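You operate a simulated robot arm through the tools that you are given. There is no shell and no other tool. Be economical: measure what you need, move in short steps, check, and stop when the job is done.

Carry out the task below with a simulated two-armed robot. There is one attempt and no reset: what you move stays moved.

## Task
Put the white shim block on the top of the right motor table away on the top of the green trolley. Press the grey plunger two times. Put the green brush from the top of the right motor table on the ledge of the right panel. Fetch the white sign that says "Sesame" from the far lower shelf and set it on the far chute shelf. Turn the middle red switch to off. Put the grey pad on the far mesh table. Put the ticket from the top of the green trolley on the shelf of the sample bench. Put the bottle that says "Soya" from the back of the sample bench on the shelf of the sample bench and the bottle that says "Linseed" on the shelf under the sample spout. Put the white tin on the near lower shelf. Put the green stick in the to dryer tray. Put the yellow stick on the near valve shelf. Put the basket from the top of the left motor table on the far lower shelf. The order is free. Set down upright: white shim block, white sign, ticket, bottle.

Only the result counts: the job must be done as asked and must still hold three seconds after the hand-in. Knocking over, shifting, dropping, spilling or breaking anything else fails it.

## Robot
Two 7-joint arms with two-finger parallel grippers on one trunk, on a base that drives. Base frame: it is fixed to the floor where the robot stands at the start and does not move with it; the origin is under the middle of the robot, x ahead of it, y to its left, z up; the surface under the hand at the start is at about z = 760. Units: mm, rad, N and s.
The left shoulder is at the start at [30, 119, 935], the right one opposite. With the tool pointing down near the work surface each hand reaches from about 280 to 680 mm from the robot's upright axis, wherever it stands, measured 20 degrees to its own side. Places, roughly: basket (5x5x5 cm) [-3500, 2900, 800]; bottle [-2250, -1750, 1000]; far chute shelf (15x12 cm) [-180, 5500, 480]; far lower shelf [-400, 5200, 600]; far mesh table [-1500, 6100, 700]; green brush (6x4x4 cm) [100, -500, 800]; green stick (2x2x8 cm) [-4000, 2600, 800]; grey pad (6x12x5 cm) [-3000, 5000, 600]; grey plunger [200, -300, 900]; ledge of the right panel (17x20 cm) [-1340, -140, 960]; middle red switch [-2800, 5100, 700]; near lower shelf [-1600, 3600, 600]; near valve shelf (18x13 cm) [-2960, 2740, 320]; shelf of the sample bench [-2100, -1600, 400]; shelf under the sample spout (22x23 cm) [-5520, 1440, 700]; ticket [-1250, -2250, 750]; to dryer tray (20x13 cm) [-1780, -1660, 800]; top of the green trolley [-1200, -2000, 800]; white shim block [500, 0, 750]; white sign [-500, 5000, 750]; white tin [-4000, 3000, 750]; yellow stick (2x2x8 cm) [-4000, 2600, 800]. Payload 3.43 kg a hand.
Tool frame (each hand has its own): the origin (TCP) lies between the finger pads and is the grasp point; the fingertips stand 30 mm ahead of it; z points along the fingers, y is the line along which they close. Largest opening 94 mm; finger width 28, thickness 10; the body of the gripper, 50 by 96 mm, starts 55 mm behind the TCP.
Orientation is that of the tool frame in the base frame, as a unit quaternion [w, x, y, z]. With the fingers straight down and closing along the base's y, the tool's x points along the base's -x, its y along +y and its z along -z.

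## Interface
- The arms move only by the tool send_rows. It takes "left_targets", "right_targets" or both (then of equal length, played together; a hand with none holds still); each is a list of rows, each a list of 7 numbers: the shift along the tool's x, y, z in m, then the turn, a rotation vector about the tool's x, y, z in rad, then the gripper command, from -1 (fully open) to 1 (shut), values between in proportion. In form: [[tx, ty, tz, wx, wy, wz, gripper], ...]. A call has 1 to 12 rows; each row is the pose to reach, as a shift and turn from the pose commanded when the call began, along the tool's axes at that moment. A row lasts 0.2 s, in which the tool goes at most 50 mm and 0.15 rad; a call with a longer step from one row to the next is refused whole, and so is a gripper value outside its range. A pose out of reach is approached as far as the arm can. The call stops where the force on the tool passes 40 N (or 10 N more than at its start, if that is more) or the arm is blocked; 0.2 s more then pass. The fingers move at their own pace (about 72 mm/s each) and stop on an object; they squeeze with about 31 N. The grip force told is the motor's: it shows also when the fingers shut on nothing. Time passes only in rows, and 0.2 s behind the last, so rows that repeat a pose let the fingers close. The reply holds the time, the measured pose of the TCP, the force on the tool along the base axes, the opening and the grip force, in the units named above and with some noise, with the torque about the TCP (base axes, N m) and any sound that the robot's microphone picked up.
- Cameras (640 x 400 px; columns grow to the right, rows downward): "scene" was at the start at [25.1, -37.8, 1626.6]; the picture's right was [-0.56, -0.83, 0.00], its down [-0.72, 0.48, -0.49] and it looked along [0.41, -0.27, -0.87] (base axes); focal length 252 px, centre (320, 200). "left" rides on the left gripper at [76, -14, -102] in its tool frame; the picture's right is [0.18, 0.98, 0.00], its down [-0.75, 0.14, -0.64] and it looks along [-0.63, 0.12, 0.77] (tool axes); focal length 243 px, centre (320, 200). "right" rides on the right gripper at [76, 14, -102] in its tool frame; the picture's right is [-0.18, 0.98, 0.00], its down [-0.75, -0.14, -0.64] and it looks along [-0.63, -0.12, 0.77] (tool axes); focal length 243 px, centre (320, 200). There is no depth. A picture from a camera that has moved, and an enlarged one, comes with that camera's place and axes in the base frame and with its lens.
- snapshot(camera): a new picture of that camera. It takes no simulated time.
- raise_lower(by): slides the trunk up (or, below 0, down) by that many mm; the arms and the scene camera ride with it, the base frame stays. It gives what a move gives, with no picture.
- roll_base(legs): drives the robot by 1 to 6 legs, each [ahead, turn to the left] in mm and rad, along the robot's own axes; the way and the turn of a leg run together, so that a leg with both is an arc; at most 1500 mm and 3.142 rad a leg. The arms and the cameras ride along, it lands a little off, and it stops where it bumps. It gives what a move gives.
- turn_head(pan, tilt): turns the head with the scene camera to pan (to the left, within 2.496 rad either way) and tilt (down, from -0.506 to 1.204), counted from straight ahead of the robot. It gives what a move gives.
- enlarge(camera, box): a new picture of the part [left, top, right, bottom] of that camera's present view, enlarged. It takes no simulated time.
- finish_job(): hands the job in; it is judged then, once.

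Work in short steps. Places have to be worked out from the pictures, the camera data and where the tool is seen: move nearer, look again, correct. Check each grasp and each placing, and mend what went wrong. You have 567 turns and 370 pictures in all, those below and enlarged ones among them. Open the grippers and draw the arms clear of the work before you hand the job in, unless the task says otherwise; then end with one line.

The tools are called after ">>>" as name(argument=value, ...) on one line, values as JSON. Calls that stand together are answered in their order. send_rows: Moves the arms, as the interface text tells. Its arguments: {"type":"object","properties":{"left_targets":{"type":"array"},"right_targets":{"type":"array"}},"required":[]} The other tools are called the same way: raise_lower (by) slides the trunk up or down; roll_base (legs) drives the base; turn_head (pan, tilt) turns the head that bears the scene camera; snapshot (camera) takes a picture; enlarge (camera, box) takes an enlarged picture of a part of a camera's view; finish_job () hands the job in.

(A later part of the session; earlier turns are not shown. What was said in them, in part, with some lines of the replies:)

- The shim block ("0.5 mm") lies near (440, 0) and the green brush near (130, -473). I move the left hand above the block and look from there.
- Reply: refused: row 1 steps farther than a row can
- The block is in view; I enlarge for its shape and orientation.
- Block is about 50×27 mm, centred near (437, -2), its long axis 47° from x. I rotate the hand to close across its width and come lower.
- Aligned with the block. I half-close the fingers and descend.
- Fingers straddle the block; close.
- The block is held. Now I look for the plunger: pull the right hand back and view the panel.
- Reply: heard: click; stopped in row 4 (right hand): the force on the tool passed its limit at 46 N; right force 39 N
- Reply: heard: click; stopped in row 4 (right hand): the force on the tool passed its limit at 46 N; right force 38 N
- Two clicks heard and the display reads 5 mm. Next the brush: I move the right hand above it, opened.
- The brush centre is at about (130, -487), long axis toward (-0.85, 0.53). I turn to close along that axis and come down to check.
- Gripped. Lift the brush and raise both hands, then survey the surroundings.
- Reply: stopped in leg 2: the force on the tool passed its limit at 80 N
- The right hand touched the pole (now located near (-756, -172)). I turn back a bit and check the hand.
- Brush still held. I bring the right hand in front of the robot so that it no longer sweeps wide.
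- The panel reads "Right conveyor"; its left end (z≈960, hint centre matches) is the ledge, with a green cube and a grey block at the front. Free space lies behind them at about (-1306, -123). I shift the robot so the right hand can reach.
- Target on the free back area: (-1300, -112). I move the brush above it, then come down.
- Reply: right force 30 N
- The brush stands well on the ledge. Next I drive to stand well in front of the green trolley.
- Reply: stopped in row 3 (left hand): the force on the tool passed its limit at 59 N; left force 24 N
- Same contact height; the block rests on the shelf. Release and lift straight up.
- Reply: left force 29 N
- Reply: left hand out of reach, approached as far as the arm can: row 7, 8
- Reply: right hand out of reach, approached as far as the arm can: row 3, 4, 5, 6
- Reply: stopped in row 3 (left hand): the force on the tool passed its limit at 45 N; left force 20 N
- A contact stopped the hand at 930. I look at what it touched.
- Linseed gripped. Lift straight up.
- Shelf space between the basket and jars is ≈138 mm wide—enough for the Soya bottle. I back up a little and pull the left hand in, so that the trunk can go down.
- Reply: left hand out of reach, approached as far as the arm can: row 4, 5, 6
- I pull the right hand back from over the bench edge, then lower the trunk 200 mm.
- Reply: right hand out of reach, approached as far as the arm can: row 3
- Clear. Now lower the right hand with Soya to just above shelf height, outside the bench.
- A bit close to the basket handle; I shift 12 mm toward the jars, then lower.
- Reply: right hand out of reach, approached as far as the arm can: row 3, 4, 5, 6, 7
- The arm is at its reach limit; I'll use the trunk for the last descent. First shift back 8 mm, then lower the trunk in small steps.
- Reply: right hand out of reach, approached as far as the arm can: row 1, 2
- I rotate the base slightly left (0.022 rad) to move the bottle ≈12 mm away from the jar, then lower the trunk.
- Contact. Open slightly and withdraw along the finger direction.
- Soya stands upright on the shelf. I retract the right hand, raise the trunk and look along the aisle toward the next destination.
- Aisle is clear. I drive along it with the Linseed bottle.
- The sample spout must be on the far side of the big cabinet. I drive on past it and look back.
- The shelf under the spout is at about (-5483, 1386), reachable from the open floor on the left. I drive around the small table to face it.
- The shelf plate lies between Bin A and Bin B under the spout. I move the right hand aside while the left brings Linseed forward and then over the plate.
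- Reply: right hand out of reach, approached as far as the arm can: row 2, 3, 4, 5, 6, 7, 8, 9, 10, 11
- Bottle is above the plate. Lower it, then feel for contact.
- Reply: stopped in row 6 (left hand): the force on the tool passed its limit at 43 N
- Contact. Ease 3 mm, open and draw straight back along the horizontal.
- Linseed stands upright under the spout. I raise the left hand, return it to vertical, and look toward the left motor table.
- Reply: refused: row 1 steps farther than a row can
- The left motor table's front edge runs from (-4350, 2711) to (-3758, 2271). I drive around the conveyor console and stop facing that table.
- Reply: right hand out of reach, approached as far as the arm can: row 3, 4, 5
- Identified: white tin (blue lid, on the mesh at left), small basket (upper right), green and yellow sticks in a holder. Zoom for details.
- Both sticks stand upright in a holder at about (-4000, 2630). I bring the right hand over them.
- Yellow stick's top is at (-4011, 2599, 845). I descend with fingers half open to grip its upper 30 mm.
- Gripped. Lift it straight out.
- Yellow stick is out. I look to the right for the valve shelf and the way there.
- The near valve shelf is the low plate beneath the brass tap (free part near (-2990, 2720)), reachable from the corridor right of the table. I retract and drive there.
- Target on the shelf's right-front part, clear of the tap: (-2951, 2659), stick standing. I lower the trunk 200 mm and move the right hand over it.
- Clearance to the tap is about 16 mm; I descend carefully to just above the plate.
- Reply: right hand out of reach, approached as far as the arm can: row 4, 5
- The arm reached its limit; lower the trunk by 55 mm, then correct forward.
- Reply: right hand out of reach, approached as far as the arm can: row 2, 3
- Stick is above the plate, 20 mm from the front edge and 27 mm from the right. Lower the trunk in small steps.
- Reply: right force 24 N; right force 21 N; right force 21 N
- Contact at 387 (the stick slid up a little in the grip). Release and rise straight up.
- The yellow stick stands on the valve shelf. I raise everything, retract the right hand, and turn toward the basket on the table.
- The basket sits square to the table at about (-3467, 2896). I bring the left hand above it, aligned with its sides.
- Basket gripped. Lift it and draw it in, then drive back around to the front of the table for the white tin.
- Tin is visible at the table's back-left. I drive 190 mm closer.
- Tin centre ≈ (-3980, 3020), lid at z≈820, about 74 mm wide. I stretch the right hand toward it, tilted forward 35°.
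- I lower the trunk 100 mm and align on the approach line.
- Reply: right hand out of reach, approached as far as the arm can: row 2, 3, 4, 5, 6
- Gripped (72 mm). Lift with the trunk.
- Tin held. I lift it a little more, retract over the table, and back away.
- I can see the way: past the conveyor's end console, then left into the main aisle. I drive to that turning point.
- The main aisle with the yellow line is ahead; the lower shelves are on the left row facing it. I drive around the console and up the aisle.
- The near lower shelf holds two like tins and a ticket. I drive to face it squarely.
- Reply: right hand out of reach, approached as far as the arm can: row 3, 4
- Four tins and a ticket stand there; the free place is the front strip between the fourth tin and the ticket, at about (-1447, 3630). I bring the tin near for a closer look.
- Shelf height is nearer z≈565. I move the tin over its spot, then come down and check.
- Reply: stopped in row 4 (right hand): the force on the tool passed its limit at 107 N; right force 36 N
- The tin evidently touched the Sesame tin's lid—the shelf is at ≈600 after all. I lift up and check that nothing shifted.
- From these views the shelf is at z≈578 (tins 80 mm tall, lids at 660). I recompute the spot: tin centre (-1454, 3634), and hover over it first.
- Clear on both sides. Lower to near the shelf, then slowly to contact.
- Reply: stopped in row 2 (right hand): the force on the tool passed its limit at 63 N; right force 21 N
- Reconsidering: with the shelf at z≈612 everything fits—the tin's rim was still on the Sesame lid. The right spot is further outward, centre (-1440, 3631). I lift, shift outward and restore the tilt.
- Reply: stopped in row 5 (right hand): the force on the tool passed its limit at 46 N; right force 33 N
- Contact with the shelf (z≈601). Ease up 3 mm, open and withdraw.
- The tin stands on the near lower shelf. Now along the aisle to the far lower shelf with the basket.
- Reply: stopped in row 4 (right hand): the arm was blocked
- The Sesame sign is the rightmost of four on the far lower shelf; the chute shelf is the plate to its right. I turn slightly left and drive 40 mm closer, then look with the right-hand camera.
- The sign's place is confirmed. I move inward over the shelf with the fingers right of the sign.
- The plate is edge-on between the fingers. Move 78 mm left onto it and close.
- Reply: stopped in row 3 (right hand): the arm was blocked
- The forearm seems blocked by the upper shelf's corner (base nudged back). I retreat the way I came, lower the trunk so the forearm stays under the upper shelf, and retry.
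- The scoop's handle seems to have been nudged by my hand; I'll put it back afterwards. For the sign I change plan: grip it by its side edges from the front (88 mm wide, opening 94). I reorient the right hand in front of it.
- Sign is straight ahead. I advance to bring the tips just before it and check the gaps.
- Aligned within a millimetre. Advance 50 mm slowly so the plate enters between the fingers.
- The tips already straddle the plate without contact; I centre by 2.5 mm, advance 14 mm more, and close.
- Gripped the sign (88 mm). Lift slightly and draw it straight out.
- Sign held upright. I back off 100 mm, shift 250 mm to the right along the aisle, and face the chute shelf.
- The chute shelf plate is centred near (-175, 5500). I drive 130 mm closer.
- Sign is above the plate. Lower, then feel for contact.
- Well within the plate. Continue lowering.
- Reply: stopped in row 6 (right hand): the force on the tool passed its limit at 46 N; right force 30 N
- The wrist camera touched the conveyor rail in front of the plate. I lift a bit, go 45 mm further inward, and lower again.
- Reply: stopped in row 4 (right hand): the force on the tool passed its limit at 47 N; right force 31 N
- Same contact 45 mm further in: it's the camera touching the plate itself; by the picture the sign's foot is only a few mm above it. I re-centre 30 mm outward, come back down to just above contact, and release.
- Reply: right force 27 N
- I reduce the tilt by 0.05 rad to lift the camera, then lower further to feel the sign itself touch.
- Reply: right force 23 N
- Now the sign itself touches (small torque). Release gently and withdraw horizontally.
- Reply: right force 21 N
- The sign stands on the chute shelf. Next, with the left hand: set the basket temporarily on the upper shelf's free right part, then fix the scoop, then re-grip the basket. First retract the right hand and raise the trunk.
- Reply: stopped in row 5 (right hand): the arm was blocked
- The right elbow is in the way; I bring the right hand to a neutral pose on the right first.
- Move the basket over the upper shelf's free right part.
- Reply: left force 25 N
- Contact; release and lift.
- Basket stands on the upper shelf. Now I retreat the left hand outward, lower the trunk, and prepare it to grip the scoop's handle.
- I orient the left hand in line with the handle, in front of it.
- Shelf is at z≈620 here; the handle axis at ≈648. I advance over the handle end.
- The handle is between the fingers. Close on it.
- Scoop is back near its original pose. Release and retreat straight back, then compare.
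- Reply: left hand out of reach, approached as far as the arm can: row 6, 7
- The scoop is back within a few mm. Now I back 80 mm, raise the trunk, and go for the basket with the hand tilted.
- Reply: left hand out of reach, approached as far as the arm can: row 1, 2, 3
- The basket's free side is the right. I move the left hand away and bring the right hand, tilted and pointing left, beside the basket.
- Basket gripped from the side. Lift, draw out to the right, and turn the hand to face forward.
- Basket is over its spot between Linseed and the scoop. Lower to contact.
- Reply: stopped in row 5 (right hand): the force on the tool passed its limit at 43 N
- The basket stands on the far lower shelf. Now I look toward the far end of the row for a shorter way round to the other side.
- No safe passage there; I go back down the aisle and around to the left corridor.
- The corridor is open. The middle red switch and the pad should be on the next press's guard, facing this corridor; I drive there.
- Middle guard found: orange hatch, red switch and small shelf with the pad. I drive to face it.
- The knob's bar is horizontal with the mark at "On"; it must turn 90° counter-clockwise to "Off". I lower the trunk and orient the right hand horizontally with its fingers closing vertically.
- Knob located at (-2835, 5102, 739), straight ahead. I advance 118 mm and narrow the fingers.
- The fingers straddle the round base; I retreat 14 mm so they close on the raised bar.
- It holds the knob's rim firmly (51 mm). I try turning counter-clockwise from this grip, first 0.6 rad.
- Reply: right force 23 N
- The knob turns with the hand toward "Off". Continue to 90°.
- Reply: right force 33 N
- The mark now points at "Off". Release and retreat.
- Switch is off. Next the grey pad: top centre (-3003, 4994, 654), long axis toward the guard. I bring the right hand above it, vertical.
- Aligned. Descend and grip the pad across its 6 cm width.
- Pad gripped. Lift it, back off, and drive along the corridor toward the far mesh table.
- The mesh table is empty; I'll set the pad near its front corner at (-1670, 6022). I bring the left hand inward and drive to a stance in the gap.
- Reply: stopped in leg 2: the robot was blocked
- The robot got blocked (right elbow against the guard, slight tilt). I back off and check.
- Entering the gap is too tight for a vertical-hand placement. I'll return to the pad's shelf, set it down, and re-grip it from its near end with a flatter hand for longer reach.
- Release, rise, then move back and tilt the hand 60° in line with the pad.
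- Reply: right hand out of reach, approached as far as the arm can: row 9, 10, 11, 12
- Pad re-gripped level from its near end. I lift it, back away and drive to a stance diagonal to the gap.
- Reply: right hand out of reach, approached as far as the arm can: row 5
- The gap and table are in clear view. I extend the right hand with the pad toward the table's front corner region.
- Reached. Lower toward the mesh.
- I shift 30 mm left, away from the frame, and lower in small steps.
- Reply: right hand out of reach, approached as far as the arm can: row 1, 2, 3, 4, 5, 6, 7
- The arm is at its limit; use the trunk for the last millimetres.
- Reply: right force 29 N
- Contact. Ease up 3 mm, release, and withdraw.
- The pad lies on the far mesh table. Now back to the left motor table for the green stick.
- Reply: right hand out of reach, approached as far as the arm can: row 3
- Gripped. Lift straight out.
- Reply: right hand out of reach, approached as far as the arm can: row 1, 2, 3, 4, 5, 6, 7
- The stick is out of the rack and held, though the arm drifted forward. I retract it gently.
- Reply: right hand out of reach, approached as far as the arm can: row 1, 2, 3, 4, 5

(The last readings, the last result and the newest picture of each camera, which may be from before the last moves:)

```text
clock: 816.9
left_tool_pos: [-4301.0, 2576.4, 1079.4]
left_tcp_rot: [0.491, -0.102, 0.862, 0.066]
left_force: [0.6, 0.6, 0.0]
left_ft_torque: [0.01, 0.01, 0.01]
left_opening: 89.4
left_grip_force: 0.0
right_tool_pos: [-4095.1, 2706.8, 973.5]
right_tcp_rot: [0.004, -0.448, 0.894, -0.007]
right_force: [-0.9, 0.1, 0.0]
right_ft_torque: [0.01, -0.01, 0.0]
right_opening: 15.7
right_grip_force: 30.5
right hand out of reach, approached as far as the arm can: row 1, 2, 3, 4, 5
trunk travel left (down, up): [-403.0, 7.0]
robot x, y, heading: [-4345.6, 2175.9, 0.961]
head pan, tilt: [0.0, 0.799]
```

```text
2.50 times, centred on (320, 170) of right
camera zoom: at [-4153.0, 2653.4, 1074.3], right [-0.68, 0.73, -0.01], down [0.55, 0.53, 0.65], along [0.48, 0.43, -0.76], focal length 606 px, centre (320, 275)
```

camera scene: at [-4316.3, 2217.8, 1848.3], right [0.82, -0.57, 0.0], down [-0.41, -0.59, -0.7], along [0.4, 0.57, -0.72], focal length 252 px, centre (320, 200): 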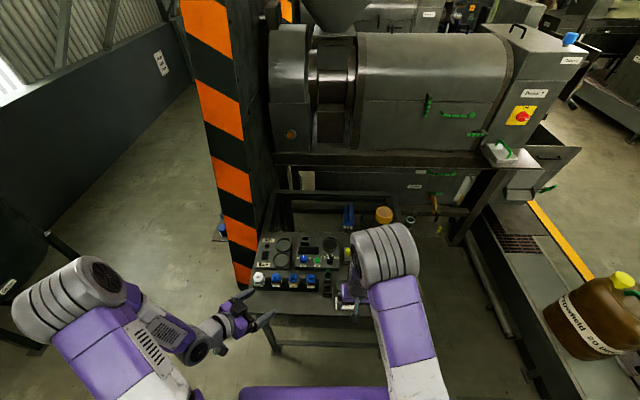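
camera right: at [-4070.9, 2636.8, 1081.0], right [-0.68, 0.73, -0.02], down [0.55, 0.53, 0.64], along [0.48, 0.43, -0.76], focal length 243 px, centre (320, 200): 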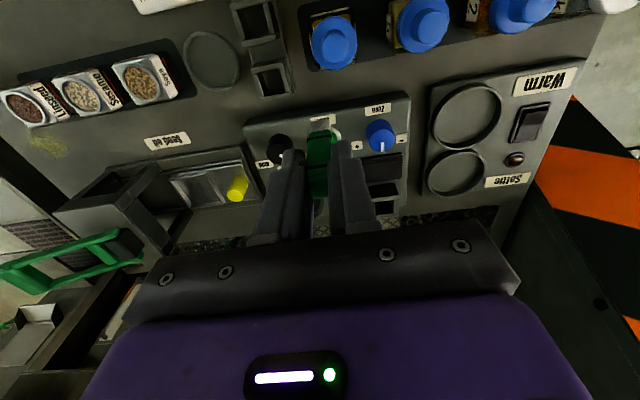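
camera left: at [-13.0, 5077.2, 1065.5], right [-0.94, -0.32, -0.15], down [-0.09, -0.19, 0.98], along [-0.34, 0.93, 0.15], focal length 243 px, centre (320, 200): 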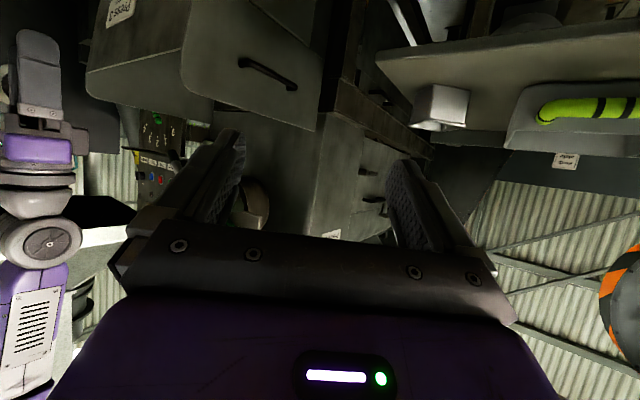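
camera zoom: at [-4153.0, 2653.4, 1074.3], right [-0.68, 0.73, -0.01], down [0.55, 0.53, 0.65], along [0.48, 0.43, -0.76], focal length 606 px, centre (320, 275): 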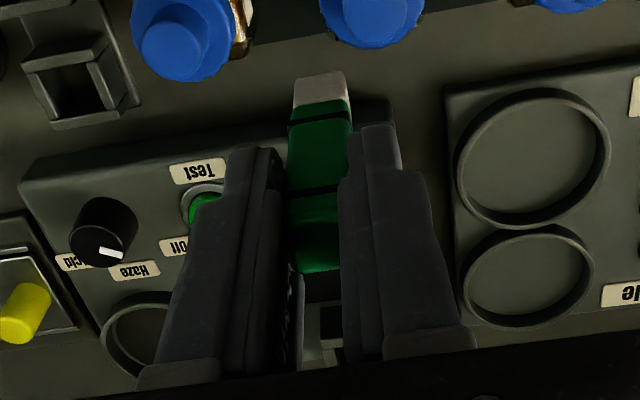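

I simply back the robot away from the table instead.

>>> roll_base(legs=[[-300, 0]])

>>> send_rows(right_targets=[[0.02, -0.03, -0.02, 0, 0, 0, 1], [0.04, -0.06, -0.04, 0, 0, 0, 1], [0.06, -0.09, -0.05, 0, 0, 0, 1], [0.08, -0.12, -0.06, 0, 0, 0, 1]])

>>> snapshot(camera="scene")

```text
clock: 818.9
left_tool_pos: [-4472.8, 2328.4, 1077.7]
left_tcp_rot: [0.491, -0.102, 0.863, 0.066]
left_force: [-0.3, -0.4, -0.2]
left_ft_torque: [0.02, 0.0, 0.04]
left_opening: 89.3
left_grip_force: 0.1
right_tool_pos: [-4266.0, 2458.6, 972.1]
right_tcp_rot: [0.004, -0.448, 0.894, -0.006]
right_force: [0.6, -0.6, 0.1]
right_ft_torque: [0.01, 0.03, -0.01]
right_opening: 15.8
right_grip_force: 31.4
trunk travel left (down, up): [-403.0, 7.0]
robot x, y, heading: [-4519.6, 1930.5, 0.962]
head pan, tilt: [0.0, 0.799]
```

```text
clock: 819.9
left_tool_pos: [-4472.3, 2328.3, 1079.7]
left_tcp_rot: [0.491, -0.102, 0.863, 0.066]
left_force: [-0.3, 0.3, 0.2]
left_ft_torque: [-0.02, 0.0, 0.02]
left_opening: 89.2
left_grip_force: 0.1
right_tool_pos: [-4187.6, 2447.8, 1019.8]
right_tcp_rot: [0.003, -0.448, 0.894, -0.007]
right_force: [0.0, -0.3, 0.0]
right_ft_torque: [-0.01, 0.01, -0.01]
right_opening: 15.9
right_grip_force: 30.5
right hand out of reach, approached as far as the arm can: row 1, 2, 3, 4
trunk travel left (down, up): [-403.0, 7.0]
robot x, y, heading: [-4516.3, 1927.5, 0.966]
head pan, tilt: [0.0, 0.799]
```

```text
79 pictures are left
camera scene: at [-4488.1, 1969.5, 1848.3], right [0.82, -0.57, 0.0], down [-0.41, -0.59, -0.7], along [0.4, 0.57, -0.72], focal length 252 px, centre (320, 200)
```

scene: 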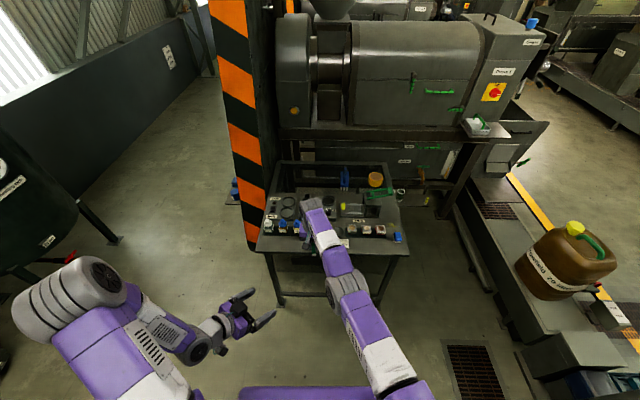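

The right arm is stretched nearly straight. I move it sideways and down in open space to bend the elbow again.

>>> send_rows(right_targets=[[0.02, -0.04, 0.02, 0, 0, 0, 1], [0.04, -0.08, 0.04, 0, 0, 0, 1], [0.06, -0.12, 0.06, 0, 0, 0, 1], [0.08, -0.16, 0.08, 0, 0, 0, 1], [0.1, -0.2, 0.1, 0, 0, 0, 1], [0.12, -0.24, 0.1, 0, 0, 0, 1], [0.14, -0.27, 0.1, 0, 0, 0, 1]])

```text
clock: 821.5
left_tool_pos: [-4471.6, 2328.4, 1077.2]
left_tcp_rot: [0.491, -0.101, 0.863, 0.066]
left_force: [0.2, 0.5, -0.7]
left_ft_torque: [-0.02, -0.01, 0.0]
left_opening: 89.4
left_grip_force: 0.1
right_tool_pos: [-3955.3, 2281.8, 877.5]
right_tcp_rot: [0.003, -0.449, 0.893, -0.007]
right_force: [0.6, -0.8, -0.1]
right_ft_torque: [-0.01, 0.01, 0.01]
right_opening: 15.8
right_grip_force: 31.4
right hand out of reach, approached as far as the arm can: row 1, 2, 3, 4, 5, 6, 7
trunk travel left (down, up): [-403.0, 7.0]
robot x, y, heading: [-4517.1, 1926.3, 0.958]
head pan, tilt: [0.0, 0.799]
```

>>> send_rows(right_targets=[[0.0, 0, 0, 0, -0.14, 0, 1], [0.0, 0, 0, 0, -0.28, 0, 1], [0.02, 0, -0.02, 0, -0.42, 0, 1], [0.05, 0, -0.03, 0, -0.56, 0, 1], [0.09, 0, -0.04, 0, -0.7, 0, 1], [0.13, 0, -0.05, 0, -0.84, 0, 1], [0.17, 0, -0.06, 0, -0.84, 0, 1]])

>>> snapshot(camera="scene")

```text
clock: 823.1
left_tool_pos: [-4471.6, 2328.5, 1079.3]
left_tcp_rot: [0.492, -0.101, 0.862, 0.066]
left_force: [-0.1, 0.7, -0.2]
left_ft_torque: [-0.01, -0.02, 0.0]
left_opening: 89.3
left_grip_force: 0.1
right_tool_pos: [-3871.1, 2276.5, 775.3]
right_tcp_rot: [0.369, -0.411, 0.815, 0.177]
right_force: [0.4, -3.2, 9.4]
right_ft_torque: [0.7, -0.53, -0.2]
right_opening: 15.7
right_grip_force: 30.7
right hand out of reach, approached as far as the arm can: row 1, 2, 3, 4, 5, 6, 7
trunk travel left (down, up): [-403.0, 7.0]
robot x, y, heading: [-4514.3, 1928.5, 0.962]
head pan, tilt: [0.0, 0.799]
```

```text
78 pictures are left
camera scene: at [-4490.2, 1969.3, 1848.4], right [0.82, -0.57, 0.0], down [-0.41, -0.59, -0.7], along [0.4, 0.57, -0.72], focal length 252 px, centre (320, 200)
```

scene: 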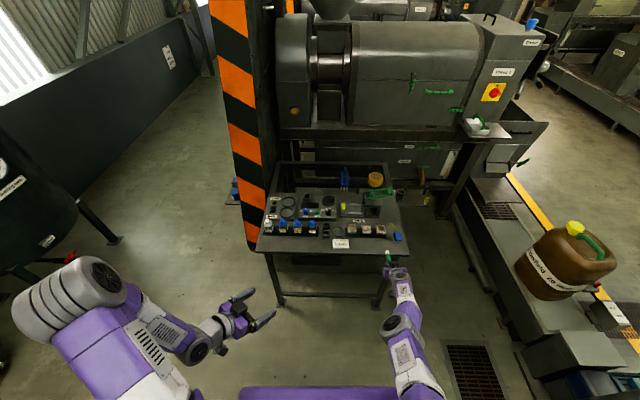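

The stick is near the table's corner; I back the robot away at once.

>>> roll_base(legs=[[-250, 0]])

>>> enlarge(camera="scene", box=[240, 130, 440, 300])

>>> snapshot(camera="right")

```text
clock: 824.9
left_tool_pos: [-4612.8, 2127.8, 1079.4]
left_tcp_rot: [0.491, -0.102, 0.863, 0.066]
left_force: [-0.5, -0.4, -0.8]
left_ft_torque: [0.01, -0.04, 0.0]
left_opening: 89.0
left_grip_force: 0.1
right_tool_pos: [-4013.7, 2080.5, 775.5]
right_tcp_rot: [0.368, -0.413, 0.814, 0.178]
right_force: [-0.3, -0.1, -0.1]
right_ft_torque: [0.03, 0.01, 0.02]
right_opening: 15.9
right_grip_force: 30.7
trunk travel left (down, up): [-403.0, 7.0]
robot x, y, heading: [-4654.8, 1728.3, 0.969]
head pan, tilt: [0.0, 0.799]
```

```text
2.35 times, centred on (340, 215) of scene
camera zoom: at [-4629.2, 1768.4, 1848.3], right [0.82, -0.57, 0.0], down [-0.41, -0.59, -0.7], along [0.4, 0.57, -0.72], focal length 592 px, centre (273, 165)
```

zoom: 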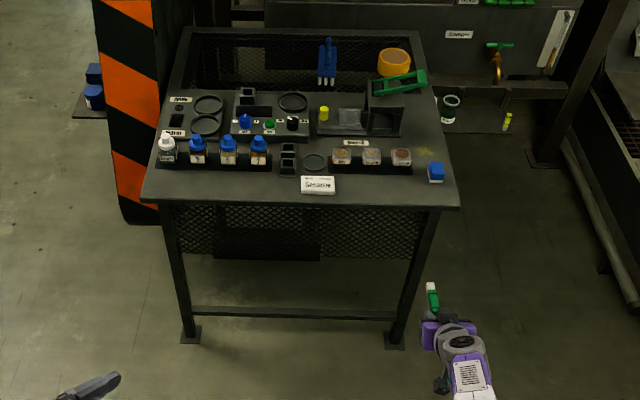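

```text
76 pictures are left
camera right: at [-4100.3, 1985.3, 786.9], right [-0.72, 0.68, 0.12], down [0.12, -0.06, 0.99], along [0.69, 0.73, -0.04], focal length 243 px, centre (320, 200)
```

right: 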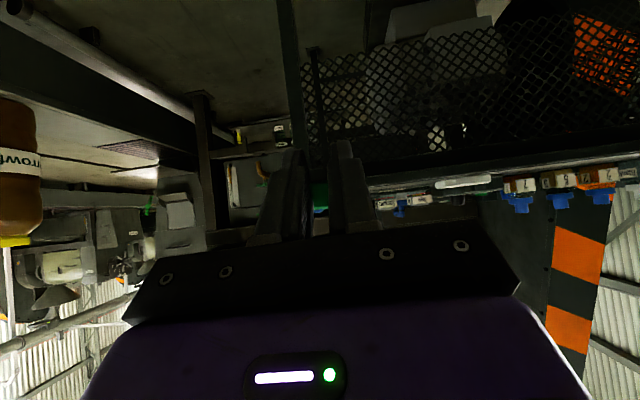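

Nothing on the table was disturbed. I try pulling the right hand straight back toward the body over a longer stroke.

>>> send_rows(right_targets=[[0.03, 0, -0.0336, 0, 0, 0, 1], [0.06, 0, -0.067, 0, 0, 0, 1], [0.09, 0, -0.1, 0, 0, 0, 1], [0.12, 0, -0.134, 0, 0, 0, 1], [0.15, 0, -0.168, 0, 0, 0, 1], [0.18, 0, -0.2, 0, 0, 0, 1], [0.21, 0, -0.235, 0, 0, 0, 1]])

```text
clock: 826.5
left_tool_pos: [-4612.5, 2126.8, 1079.7]
left_tcp_rot: [0.49, -0.103, 0.863, 0.067]
left_force: [-0.5, -0.7, 0.5]
left_ft_torque: [0.02, 0.02, 0.02]
left_opening: 89.5
left_grip_force: 0.1
right_tool_pos: [-3971.3, 1820.2, 707.3]
right_tcp_rot: [0.369, -0.415, 0.812, 0.179]
right_force: [0.2, 0.1, 0.4]
right_ft_torque: [0.01, 0.03, 0.02]
right_opening: 15.8
right_grip_force: 30.8
right hand out of reach, approached as far as the arm can: row 1, 2, 3, 4, 5, 6, 7
trunk travel left (down, up): [-403.0, 7.0]
robot x, y, heading: [-4657.9, 1728.8, 0.968]
head pan, tilt: [0.0, 0.799]
```

>>> turn_head(pan=-0.6, tilt=0.8)

>>> snapshot(camera="scene")

```text
clock: 827.5
left_tool_pos: [-4612.4, 2127.8, 1079.0]
left_tcp_rot: [0.492, -0.103, 0.862, 0.066]
left_force: [0.2, -1.1, -0.2]
left_ft_torque: [0.04, 0.0, -0.03]
left_opening: 89.4
left_grip_force: 0.0
right_tool_pos: [-3971.8, 1821.2, 707.6]
right_tcp_rot: [0.368, -0.414, 0.813, 0.178]
right_force: [-0.1, 0.5, -0.6]
right_ft_torque: [0.02, 0.03, 0.03]
right_opening: 15.7
right_grip_force: 30.9
trunk travel left (down, up): [-403.0, 7.0]
robot x, y, heading: [-4661.0, 1726.5, 0.967]
head pan, tilt: [-0.6, 0.799]
```

```text
75 pictures are left
camera scene: at [-4599.4, 1731.2, 1848.3], right [0.36, -0.93, 0.0], down [-0.67, -0.26, -0.7], along [0.65, 0.25, -0.72], focal length 252 px, centre (320, 200)
```

scene: 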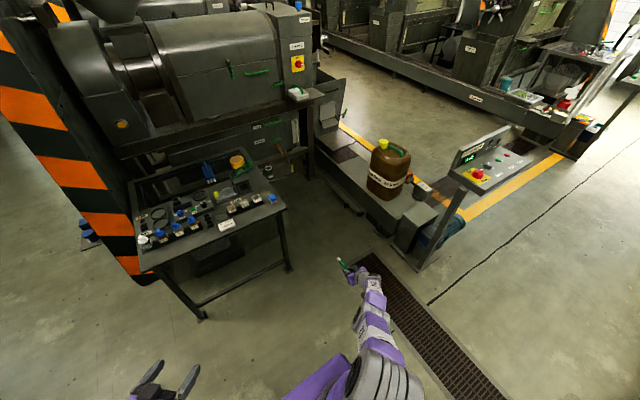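

The hand did come ~25 mm nearer. I keep pulling it straight toward the shoulder.

>>> send_rows(right_targets=[[-0.002, 0.023, -0.0385, 0, 0, 0, 1], [-0.003, 0.046, -0.077, 0, 0, 0, 1], [-0.005, 0.07, -0.116, 0, 0, 0, 1], [-0.006, 0.093, -0.154, 0, 0, 0, 1], [-0.008, 0.116, -0.193, 0, 0, 0, 1], [-0.01, 0.14, -0.232, 0, 0, 0, 1], [-0.01, 0.163, -0.27, 0, 0, 0, 1], [-0.012, 0.163, -0.27, 0, 0, 0, 1]])

```text
clock: 829.3
left_tool_pos: [-4613.3, 2129.5, 1077.8]
left_tcp_rot: [0.491, -0.104, 0.862, 0.067]
left_force: [-0.7, 0.7, -0.1]
left_ft_torque: [0.03, 0.01, -0.01]
left_opening: 89.4
left_grip_force: 0.0
right_tool_pos: [-3997.7, 1695.8, 688.8]
right_tcp_rot: [0.367, -0.415, 0.813, 0.178]
right_force: [0.0, -0.1, -1.4]
right_ft_torque: [-0.01, 0.0, 0.0]
right_opening: 15.7
right_grip_force: 31.3
right hand out of reach, approached as far as the arm can: row 1, 2, 3, 4, 5, 6, 7, 8
trunk travel left (down, up): [-403.0, 7.0]
robot x, y, heading: [-4655.5, 1727.2, 0.965]
head pan, tilt: [-0.6, 0.799]
```

I change both: straighten the tool to vertical while moving toward a comfortable pose at the right front.

>>> send_rows(right_targets=[[-0.0228, 0.031, -0.0217, 0, 0.084, 0, 1], [-0.0457, 0.062, -0.0435, 0, 0.168, 0, 1], [-0.0685, 0.0926, -0.065, 0, 0.252, 0, 1], [-0.0914, 0.1235, -0.087, 0, 0.336, 0, 1], [-0.114, 0.154, -0.109, 0, 0.42, 0, 1], [-0.137, 0.185, -0.13, 0, 0.504, 0, 1], [-0.16, 0.216, -0.152, 0, 0.588, 0, 1], [-0.183, 0.247, -0.174, 0, 0.672, 0, 1], [-0.2056, 0.278, -0.196, 0, 0.756, 0, 1], [-0.2285, 0.3087, -0.2175, 0, 0.84, 0, 1]])

>>> snapshot(camera="scene")

```text
clock: 831.5
left_tool_pos: [-4614.9, 2128.8, 1078.0]
left_tcp_rot: [0.492, -0.103, 0.862, 0.066]
left_force: [-0.2, -0.3, -0.7]
left_ft_torque: [-0.03, -0.02, 0.01]
left_opening: 89.1
left_grip_force: 0.1
right_tool_pos: [-4050.6, 2065.9, 959.2]
right_tcp_rot: [0.001, -0.449, 0.893, -0.009]
right_force: [0.5, -0.2, -0.9]
right_ft_torque: [0.0, 0.03, -0.01]
right_opening: 15.3
right_grip_force: 31.0
right hand out of reach, approached as far as the arm can: row 1, 2, 3, 4, 5, 6, 7, 8, 9, 10
trunk travel left (down, up): [-403.0, 7.0]
robot x, y, heading: [-4659.2, 1729.2, 0.966]
head pan, tilt: [-0.6, 0.799]
```

```text
74 pictures are left
camera scene: at [-4602.4, 1733.5, 1848.5], right [0.36, -0.93, 0.0], down [-0.67, -0.26, -0.7], along [0.65, 0.25, -0.72], focal length 252 px, centre (320, 200)
```

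scene: 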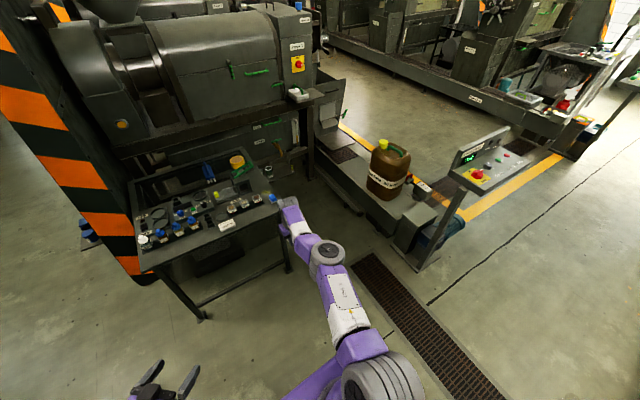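

The elbow stays straight, but the hand is fully usable with base and trunk motion. I swing it to point straight ahead, then drive off toward the sample bench.

>>> send_rows(right_targets=[[-0.02, 0.04, 0, 0, 0, 0, 1], [-0.035, 0.08, 0, 0, 0, 0, 1], [-0.05, 0.12, 0, 0, 0, 0, 1], [-0.06, 0.16, 0, 0, 0, 0, 1]])

>>> roll_base(legs=[[120, 0], [0, -1.778], [800, 0], [760, 0]])

>>> turn_head(pan=0, tilt=0.5)

>>> snapshot(camera="scene")

```text
clock: 832.5
left_tool_pos: [-4614.1, 2128.4, 1078.8]
left_tcp_rot: [0.491, -0.104, 0.862, 0.067]
left_force: [-0.5, 0.3, -0.2]
left_ft_torque: [-0.01, 0.0, -0.03]
left_opening: 89.4
left_grip_force: 0.1
right_tool_pos: [-4168.0, 2169.6, 958.4]
right_tcp_rot: [0.005, -0.45, 0.893, -0.008]
right_force: [0.8, -0.3, 0.4]
right_ft_torque: [0.04, 0.03, 0.04]
right_opening: 15.7
right_grip_force: 31.0
right hand out of reach, approached as far as the arm can: row 1, 2, 3, 4
trunk travel left (down, up): [-403.0, 7.0]
robot x, y, heading: [-4658.2, 1733.8, 0.968]
head pan, tilt: [-0.6, 0.799]
```

```text
clock: 845.7
left_tool_pos: [-3124.0, 578.2, 1078.4]
left_tcp_rot: [0.363, 0.6, 0.628, -0.337]
left_force: [-0.8, -0.9, -0.3]
left_ft_torque: [0.0, 0.0, 0.01]
left_opening: 89.7
left_grip_force: 0.0
right_tool_pos: [-3167.3, 133.2, 959.3]
right_tcp_rot: [-0.002, 0.404, 0.915, -0.007]
right_force: [0.4, -0.8, 0.2]
right_ft_torque: [0.0, 0.02, 0.03]
right_opening: 16.0
right_grip_force: 31.3
trunk travel left (down, up): [-403.0, 7.0]
robot x, y, heading: [-3506.5, 701.0, -0.796]
head pan, tilt: [-0.6, 0.799]
```

```text
clock: 846.7
left_tool_pos: [-3121.9, 578.8, 1078.0]
left_tcp_rot: [0.363, 0.601, 0.628, -0.337]
left_force: [-0.3, 0.9, -0.1]
left_ft_torque: [0.02, 0.01, -0.01]
left_opening: 89.3
left_grip_force: 0.0
right_tool_pos: [-3166.4, 133.2, 959.3]
right_tcp_rot: [-0.002, 0.404, 0.915, -0.008]
right_force: [-0.3, -0.3, -0.8]
right_ft_torque: [0.02, 0.02, 0.02]
right_opening: 15.6
right_grip_force: 31.0
trunk travel left (down, up): [-403.0, 7.0]
robot x, y, heading: [-3503.0, 699.9, -0.795]
head pan, tilt: [0.0, 0.499]
```

```text
73 pictures are left
camera scene: at [-3463.3, 654.2, 1874.2], right [-0.72, -0.7, 0.0], down [-0.33, 0.34, -0.88], along [0.61, -0.63, -0.48], focal length 252 px, centre (320, 200)
```

scene: 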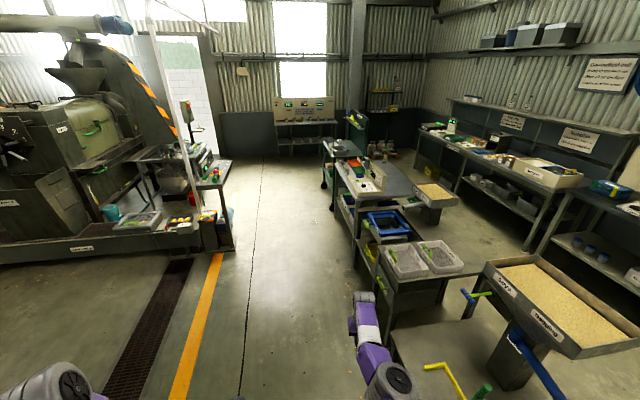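

The floor along the benches is open. I raise the hand 100 mm and drive to the bench front.

>>> send_rows(right_targets=[[0, 0, -0.04, 0, 0, 0, 1], [0, 0, -0.08, 0, 0, 0, 1], [0, 0, -0.12, 0, 0, 0, 1]])

>>> roll_base(legs=[[0, 0.225], [834, 0], [833, 0], [0, -0.331], [1308, 0]])

```text
clock: 847.5
left_tool_pos: [-3123.0, 577.9, 1078.6]
left_tcp_rot: [0.364, 0.6, 0.628, -0.337]
left_force: [-0.3, 0.2, -0.1]
left_ft_torque: [-0.01, 0.02, 0.01]
left_opening: 89.5
left_grip_force: 0.1
right_tool_pos: [-3164.3, 138.1, 1080.3]
right_tcp_rot: [-0.002, 0.403, 0.915, -0.008]
right_force: [0.1, 0.7, -0.4]
right_ft_torque: [-0.01, -0.02, -0.02]
right_opening: 15.7
right_grip_force: 31.1
trunk travel left (down, up): [-403.0, 7.0]
robot x, y, heading: [-3501.7, 701.4, -0.799]
head pan, tilt: [0.0, 0.499]
```

```text
clock: 864.0
left_tool_pos: [-904.2, -1386.6, 1077.9]
left_tcp_rot: [0.347, 0.63, 0.598, -0.355]
left_force: [0.5, -0.1, 0.2]
left_ft_torque: [0.02, 0.0, -0.01]
left_opening: 89.2
left_grip_force: 0.0
right_tool_pos: [-989.4, -1821.0, 1080.5]
right_tcp_rot: [-0.002, 0.448, 0.894, -0.007]
right_force: [-0.2, -0.3, -0.3]
right_ft_torque: [-0.01, -0.01, 0.0]
right_opening: 15.7
right_grip_force: 31.0
trunk travel left (down, up): [-403.0, 7.0]
robot x, y, heading: [-1272.4, -1228.6, -0.896]
head pan, tilt: [0.0, 0.499]
```

>>> send_rows(right_targets=[[0.04, 0, 0, 0, 0, 0, 1], [0.08, 0, 0, 0, 0, 0, 1], [0.12, 0, 0, 0, 0, 0, 1]])

>>> roll_base(legs=[[0, -1.284]])

>>> turn_head(pan=0, tilt=0.75)

>>> snapshot(camera="scene")

```text
clock: 864.8
left_tool_pos: [-905.9, -1384.4, 1080.0]
left_tcp_rot: [0.347, 0.63, 0.597, -0.355]
left_force: [0.9, -0.2, 0.2]
left_ft_torque: [-0.02, 0.01, 0.01]
left_opening: 89.4
left_grip_force: 0.1
right_tool_pos: [-1062.5, -1726.5, 1077.4]
right_tcp_rot: [-0.001, 0.447, 0.894, -0.008]
right_force: [-0.8, 0.3, -0.4]
right_ft_torque: [0.0, 0.0, 0.01]
right_opening: 15.8
right_grip_force: 31.0
trunk travel left (down, up): [-403.0, 7.0]
robot x, y, heading: [-1275.3, -1233.4, -0.895]
head pan, tilt: [0.0, 0.499]
```

```text
clock: 868.4
left_tool_pos: [-1326.7, -1627.3, 1078.7]
left_tcp_rot: [0.063, 0.863, 0.097, -0.492]
left_force: [0.0, -0.6, -1.3]
left_ft_torque: [0.0, -0.01, 0.0]
left_opening: 89.5
left_grip_force: 0.1
right_tool_pos: [-1695.7, -1568.8, 1076.7]
right_tcp_rot: [-0.006, 0.897, 0.443, -0.004]
right_force: [-0.4, 0.0, -0.2]
right_ft_torque: [0.02, -0.03, -0.02]
right_opening: 15.3
right_grip_force: 31.4
trunk travel left (down, up): [-403.0, 7.0]
robot x, y, heading: [-1273.0, -1226.3, -2.191]
head pan, tilt: [0.0, 0.499]
```

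```text
clock: 869.2
left_tool_pos: [-1325.8, -1627.3, 1079.6]
left_tcp_rot: [0.062, 0.863, 0.095, -0.492]
left_force: [0.6, 0.1, 0.7]
left_ft_torque: [0.02, 0.03, 0.03]
left_opening: 89.4
left_grip_force: 0.2
right_tool_pos: [-1696.8, -1567.4, 1076.6]
right_tcp_rot: [-0.007, 0.897, 0.442, -0.003]
right_force: [-0.6, -0.3, 0.5]
right_ft_torque: [-0.01, 0.0, 0.04]
right_opening: 15.6
right_grip_force: 31.3
trunk travel left (down, up): [-403.0, 7.0]
robot x, y, heading: [-1272.7, -1230.6, -2.189]
head pan, tilt: [0.0, 0.75]
```

```text
72 pictures are left
camera scene: at [-1305.3, -1272.7, 1852.4], right [-0.81, 0.58, 0.0], down [0.4, 0.55, -0.73], along [-0.43, -0.59, -0.68], focal length 252 px, centre (320, 200)
```

scene: 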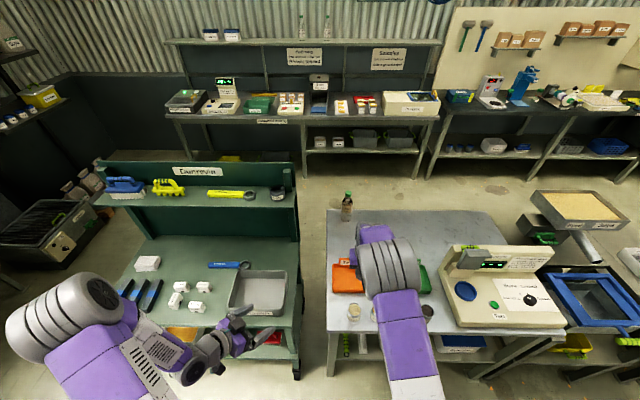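

The arm moves freely again, and the "To dryer" tray is below the hand. A look with the right camera.

>>> snapshot(camera="right")

```text
71 pictures are left
camera right: at [-1636.5, -1518.1, 1179.1], right [0.67, -0.74, -0.01], down [-0.56, -0.52, 0.65], along [-0.49, -0.42, -0.76], focal length 243 px, centre (320, 200)
```

right: 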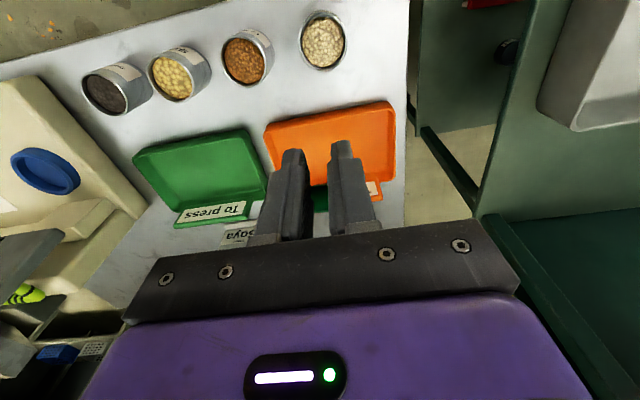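

>>> enlarge(camera="right", box=[220, 80, 420, 250])

```text
2.35 times, centred on (320, 165) of right
camera zoom: at [-1636.5, -1518.1, 1179.1], right [0.67, -0.74, -0.01], down [-0.56, -0.52, 0.65], along [-0.49, -0.42, -0.76], focal length 571 px, centre (320, 282)
```

zoom: 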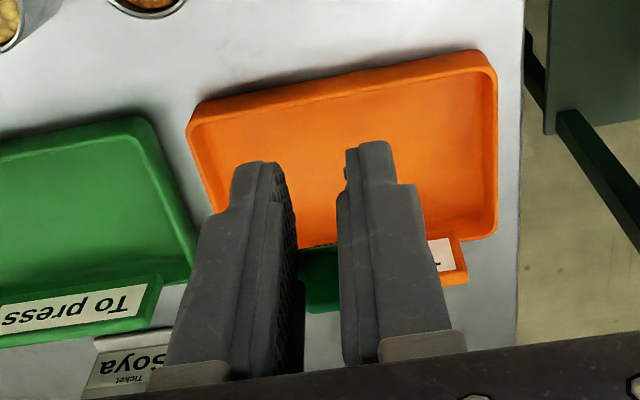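

>>> enlarge(camera="scene", box=[320, 210, 440, 310])

>>> snapshot(camera="left")

```text
4.00 times, centred on (380, 260) of scene
camera zoom: at [-1305.3, -1272.7, 1852.4], right [-0.81, 0.58, 0.0], down [0.4, 0.55, -0.73], along [-0.43, -0.59, -0.68], focal length 1007 px, centre (80, -40)
```

zoom: 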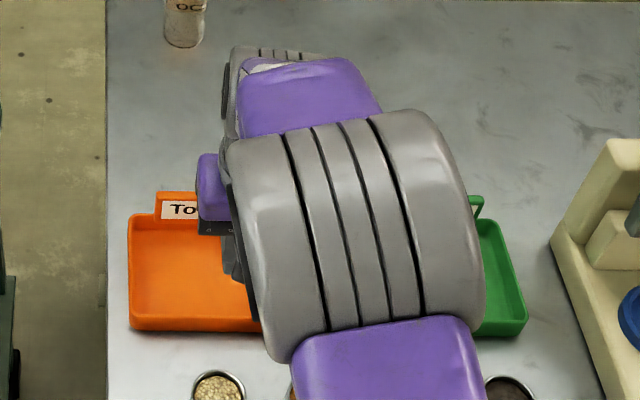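

```text
68 pictures are left
camera left: at [-1206.2, -1584.6, 1065.8], right [0.31, -0.94, -0.15], down [0.19, -0.09, 0.98], along [-0.93, -0.34, 0.15], focal length 243 px, centre (320, 200)
```

left: 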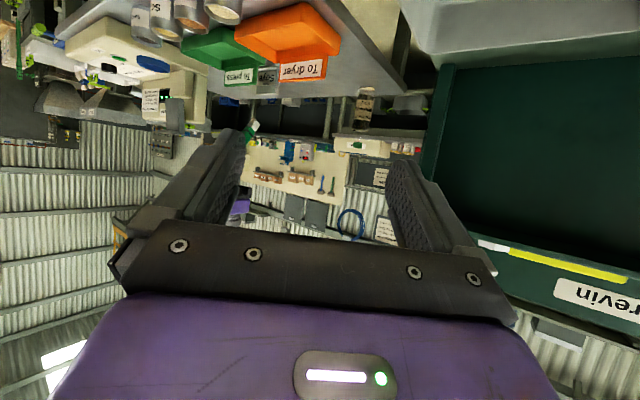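

>>> enlarge(camera="left", box=[200, 100, 290, 230])

```text
3.08 times, centred on (245, 165) of left
camera zoom: at [-1206.2, -1584.6, 1065.8], right [0.31, -0.94, -0.15], down [0.19, -0.09, 0.98], along [-0.93, -0.34, 0.15], focal length 746 px, centre (551, 308)
```

zoom: 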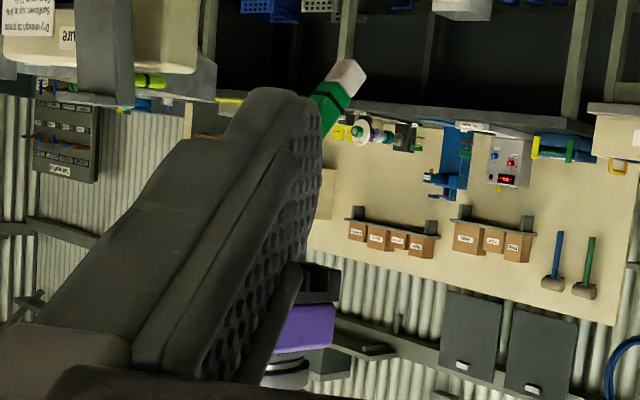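

The stick is held, tilted about 40° with its tip forward-down. I lower the trunk a bit and bring it over the tray centre (-1780, -1662).

>>> raise_lower(by=-110)

>>> send_rows(right_targets=[[-0.038, -0.003, 0, 0, 0, 0, 1], [-0.077, -0.006, 0, 0, 0, 0, 1], [-0.115, -0.009, 0, 0, 0, 0, 1], [-0.115, -0.009, 0.03, 0, 0, 0, 1], [-0.115, -0.009, 0.06, 0, 0, 0, 1]])

>>> snapshot(camera="right")

>>> enlarge(camera="left", box=[180, 60, 300, 180])

```text
clock: 870.6
left_tool_pos: [-1325.9, -1626.4, 967.7]
left_tcp_rot: [0.063, 0.864, 0.096, -0.491]
left_force: [-1.2, 0.6, 0.4]
left_ft_torque: [0.0, 0.02, -0.01]
left_opening: 89.3
left_grip_force: 0.1
right_tool_pos: [-1696.0, -1568.1, 966.6]
right_tcp_rot: [-0.007, 0.897, 0.442, -0.004]
right_force: [0.1, 0.3, -0.7]
right_ft_torque: [0.02, 0.0, 0.0]
right_opening: 15.9
right_grip_force: 31.2
trunk travel left (down, up): [-293.0, 117.0]
robot x, y, heading: [-1275.6, -1229.2, -2.192]
head pan, tilt: [0.0, 0.75]
```

```text
clock: 871.7
left_tool_pos: [-1327.4, -1627.5, 969.9]
left_tcp_rot: [0.062, 0.863, 0.095, -0.492]
left_force: [1.0, -0.2, -0.6]
left_ft_torque: [0.03, 0.02, -0.01]
left_opening: 89.1
left_grip_force: 0.0
right_tool_pos: [-1772.3, -1650.8, 945.8]
right_tcp_rot: [-0.006, 0.897, 0.442, -0.004]
right_force: [13.6, 19.7, 21.9]
right_ft_torque: [0.09, -0.04, -0.05]
right_opening: 16.4
right_grip_force: 30.9
trunk travel left (down, up): [-293.0, 117.0]
robot x, y, heading: [-1275.3, -1225.0, -2.198]
head pan, tilt: [0.0, 0.75]
stopped in row 5 (right hand): the force on the tool passed its limit at 51 N (the readings are from after the stop); the commanded pose is now the measured one
```

```text
66 pictures are left
camera right: at [-1712.7, -1600.9, 1048.7], right [0.67, -0.75, -0.01], down [-0.56, -0.52, 0.65], along [-0.49, -0.42, -0.76], focal length 243 px, centre (320, 200)
```

right: 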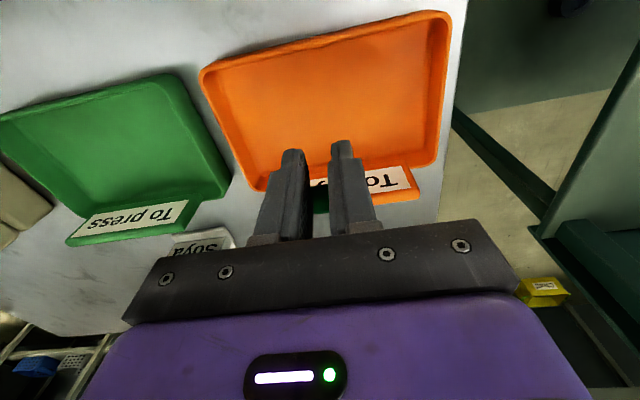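

```text
3.33 times, centred on (240, 120) of left
camera zoom: at [-1205.8, -1583.5, 956.3], right [0.31, -0.94, -0.14], down [0.19, -0.09, 0.98], along [-0.93, -0.33, 0.16], focal length 809 px, centre (587, 467)
```

zoom: 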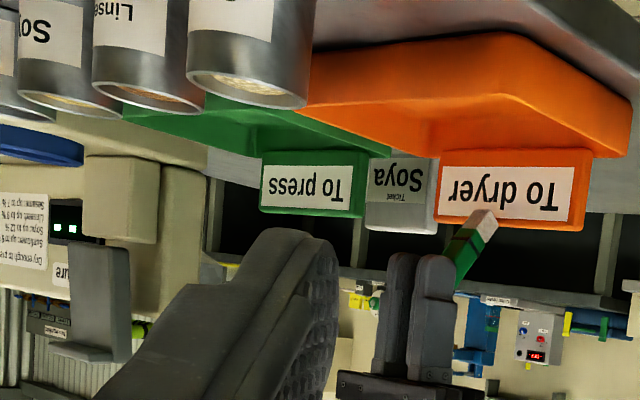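

The tip met the tray's label plate. I rise, shift back 30 mm, then lower into the tray.

>>> send_rows(right_targets=[[0.0, 0, -0.02, 0, 0, 0, 1], [0.015, 0, -0.035, 0, 0, 0, 1], [0.032, 0, -0.035, 0, 0, 0, 1], [0.032, 0, 0.0, 0, 0, 0, 1], [0.032, 0, 0.035, 0, 0, 0, 1], [0.032, 0, 0.06, 0, 0, 0, 1]])

>>> enlarge(camera="left", box=[180, 60, 300, 180])

>>> snapshot(camera="right")

```text
clock: 873.1
left_tool_pos: [-1327.3, -1628.1, 969.0]
left_tcp_rot: [0.062, 0.863, 0.096, -0.491]
left_force: [0.7, 0.0, 0.0]
left_ft_torque: [-0.02, -0.03, 0.04]
left_opening: 89.1
left_grip_force: 0.1
right_tool_pos: [-1754.8, -1627.0, 882.6]
right_tcp_rot: [-0.005, 0.897, 0.442, -0.006]
right_force: [0.5, -0.1, 0.2]
right_ft_torque: [0.01, -0.01, -0.01]
right_opening: 16.3
right_grip_force: 31.6
trunk travel left (down, up): [-293.0, 117.0]
robot x, y, heading: [-1276.6, -1229.4, -2.198]
head pan, tilt: [0.0, 0.75]
```

```text
3.33 times, centred on (240, 120) of left
camera zoom: at [-1207.0, -1584.9, 955.7], right [0.31, -0.94, -0.15], down [0.19, -0.09, 0.98], along [-0.93, -0.34, 0.15], focal length 809 px, centre (587, 467)
```

zoom: 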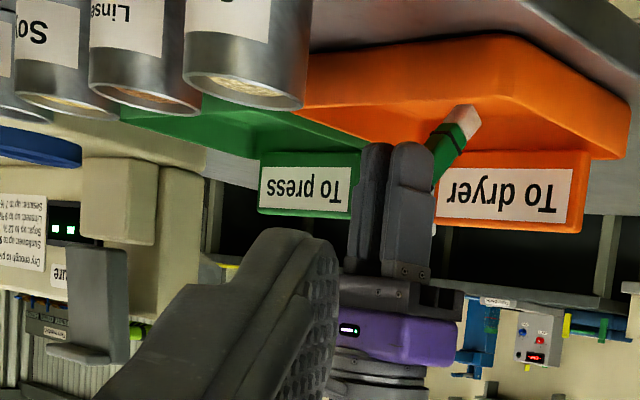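

```text
63 pictures are left
camera right: at [-1695.2, -1577.1, 983.7], right [0.67, -0.74, -0.01], down [-0.56, -0.51, 0.65], along [-0.49, -0.43, -0.76], focal length 243 px, centre (320, 200)
```

right: 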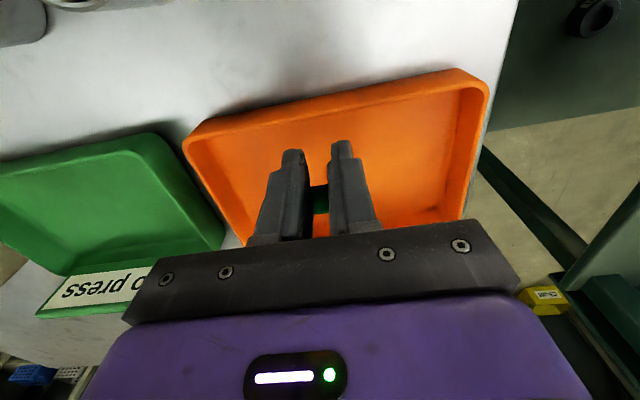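

Now the stick is inside the tray area. Lower slowly until the tip touches.

>>> send_rows(right_targets=[[0, 0, 0.006, 0, 0, 0, 1], [0, 0, 0.012, 0, 0, 0, 1], [0, 0, 0.018, 0, 0, 0, 1], [0, 0, 0.022, 0, 0, 0, 1], [0, 0, 0.026, 0, 0, 0, 1], [0, 0, 0.03, 0, 0, 0, 1], [0, 0, 0.034, 0, 0, 0, 1], [0, 0, 0.038, 0, 0, 0, 1]])

```text
clock: 873.9
left_tool_pos: [-1326.7, -1625.4, 969.3]
left_tcp_rot: [0.062, 0.863, 0.095, -0.493]
left_force: [0.0, -0.8, 0.5]
left_ft_torque: [0.04, 0.02, -0.02]
left_opening: 89.2
left_grip_force: 0.1
right_tool_pos: [-1757.9, -1632.5, 873.6]
right_tcp_rot: [0.0, 0.897, 0.441, -0.012]
right_force: [3.0, 4.5, 18.1]
right_ft_torque: [-0.48, 0.35, -0.01]
right_opening: 16.0
right_grip_force: 30.7
trunk travel left (down, up): [-293.0, 117.0]
robot x, y, heading: [-1275.5, -1224.6, -2.195]
head pan, tilt: [0.0, 0.75]
stopped in row 4 (right hand): the force on the tool passed its limit at 44 N (the readings are from after the stop); the commanded pose is now the measured one
```

Tip is on the tray floor. Open; the stick drops flat into the tray; then rise.

>>> send_rows(right_targets=[[0, 0, -0.002, 0, 0, 0, 0.3], [0, 0, -0.002, 0, 0, 0, -0.2], [0, 0, -0.002, 0, 0, 0, -0.2], [0, 0, -0.03, 0, 0, 0, -0.2], [0, 0, -0.07, 0, 0, 0, -0.2], [0, 0, -0.11, 0, 0, 0, -0.2], [0, 0, -0.15, 0, 0, 0, -0.2]])

>>> snapshot(camera="right")

```text
clock: 875.5
left_tool_pos: [-1326.9, -1627.2, 969.1]
left_tcp_rot: [0.062, 0.863, 0.095, -0.492]
left_force: [-0.4, 0.4, -0.6]
left_ft_torque: [0.03, 0.01, 0.03]
left_opening: 89.2
left_grip_force: 0.1
right_tool_pos: [-1753.6, -1628.9, 1022.0]
right_tcp_rot: [-0.003, 0.897, 0.442, -0.01]
right_force: [0.0, -0.6, -0.1]
right_ft_torque: [-0.02, 0.02, -0.01]
right_opening: 56.1
right_grip_force: 0.1
trunk travel left (down, up): [-293.0, 117.0]
robot x, y, heading: [-1274.5, -1230.2, -2.192]
head pan, tilt: [0.0, 0.75]
```

```text
62 pictures are left
camera right: at [-1693.0, -1578.2, 1122.8], right [0.67, -0.74, -0.01], down [-0.56, -0.51, 0.66], along [-0.49, -0.43, -0.76], focal length 243 px, centre (320, 200)
```

right: 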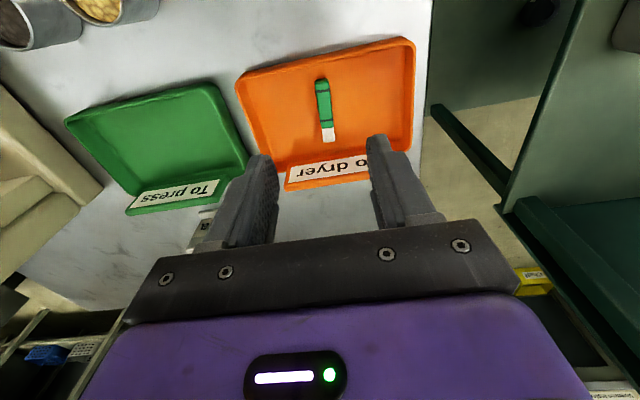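

The green stick lies in the "To dryer" tray. I back off to bring both arms clear and take a last overview of the bench.

>>> roll_base(legs=[[-280, 0]])

>>> snapshot(camera="scene")

>>> turn_head(pan=-1.9, tilt=0.75)

>>> snapshot(camera="scene")

```text
clock: 877.5
left_tool_pos: [-1162.5, -1401.7, 970.1]
left_tcp_rot: [0.063, 0.863, 0.097, -0.492]
left_force: [0.9, 0.1, -0.1]
left_ft_torque: [0.01, -0.03, 0.02]
left_opening: 89.1
left_grip_force: 0.1
right_tool_pos: [-1591.6, -1404.8, 1020.3]
right_tcp_rot: [-0.002, 0.896, 0.443, -0.011]
right_force: [0.4, 0.3, 0.3]
right_ft_torque: [0.03, -0.01, 0.02]
right_opening: 56.3
right_grip_force: 0.1
trunk travel left (down, up): [-293.0, 117.0]
robot x, y, heading: [-1112.6, -1004.2, -2.189]
head pan, tilt: [0.0, 0.75]
```

```text
61 pictures are left
camera scene: at [-1142.5, -1045.2, 1742.3], right [-0.81, 0.58, 0.0], down [0.4, 0.55, -0.73], along [-0.43, -0.6, -0.68], focal length 252 px, centre (320, 200)
```

scene: 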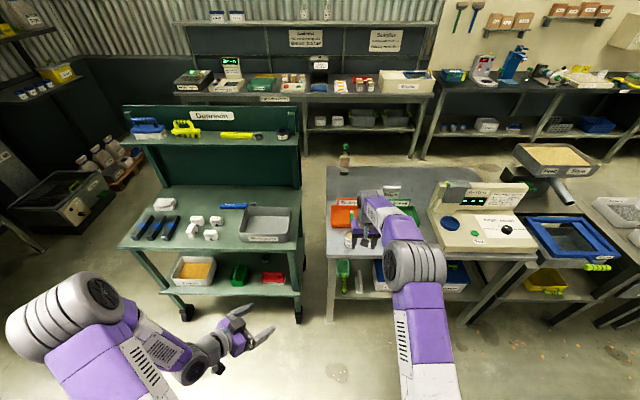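

```text
clock: 879.3
left_tool_pos: [-1162.8, -1399.5, 969.3]
left_tcp_rot: [0.063, 0.864, 0.096, -0.491]
left_force: [0.1, 0.5, -0.9]
left_ft_torque: [0.02, -0.01, 0.02]
left_opening: 89.4
left_grip_force: 0.1
right_tool_pos: [-1590.7, -1405.4, 1021.4]
right_tcp_rot: [-0.003, 0.897, 0.443, -0.01]
right_force: [-1.0, -0.2, -1.2]
right_ft_torque: [-0.03, 0.02, 0.06]
right_opening: 56.2
right_grip_force: 0.1
trunk travel left (down, up): [-293.0, 117.0]
robot x, y, heading: [-1116.0, -1002.7, -2.194]
head pan, tilt: [-1.901, 0.75]
```

```text
60 pictures are left
camera scene: at [-1143.1, -911.1, 1742.3], right [0.81, 0.58, 0.0], down [0.4, -0.55, -0.73], along [-0.43, 0.59, -0.68], focal length 252 px, centre (320, 200)
```

scene: 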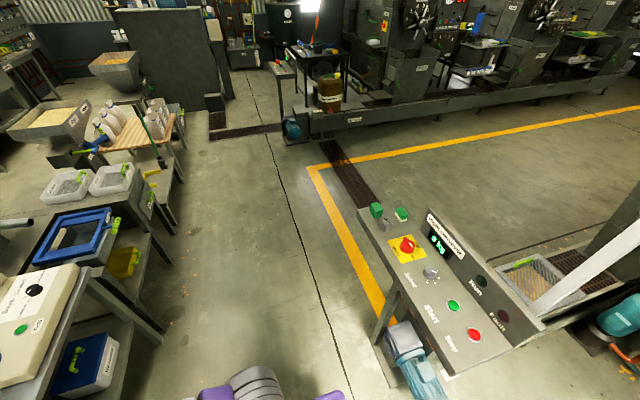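

Everything checks out: shim, ticket, brush and stick are in place, and both hands are empty and clear. I hand the job in.

>>> finish_job()

```text
The job is handed in.
```

The job is handed in: every item is where you asked. The shim block, ticket, sign and both bottles were set down upright, the plunger was pressed twice, and the middle red switch is off. Along the way I knocked the yellow scoop on the far lower shelf and put it back to within about 5 mm. I also briefly pressed on the Sesame tin on the near lower shelf and on the dryer tray's label, and saw no shift in either.
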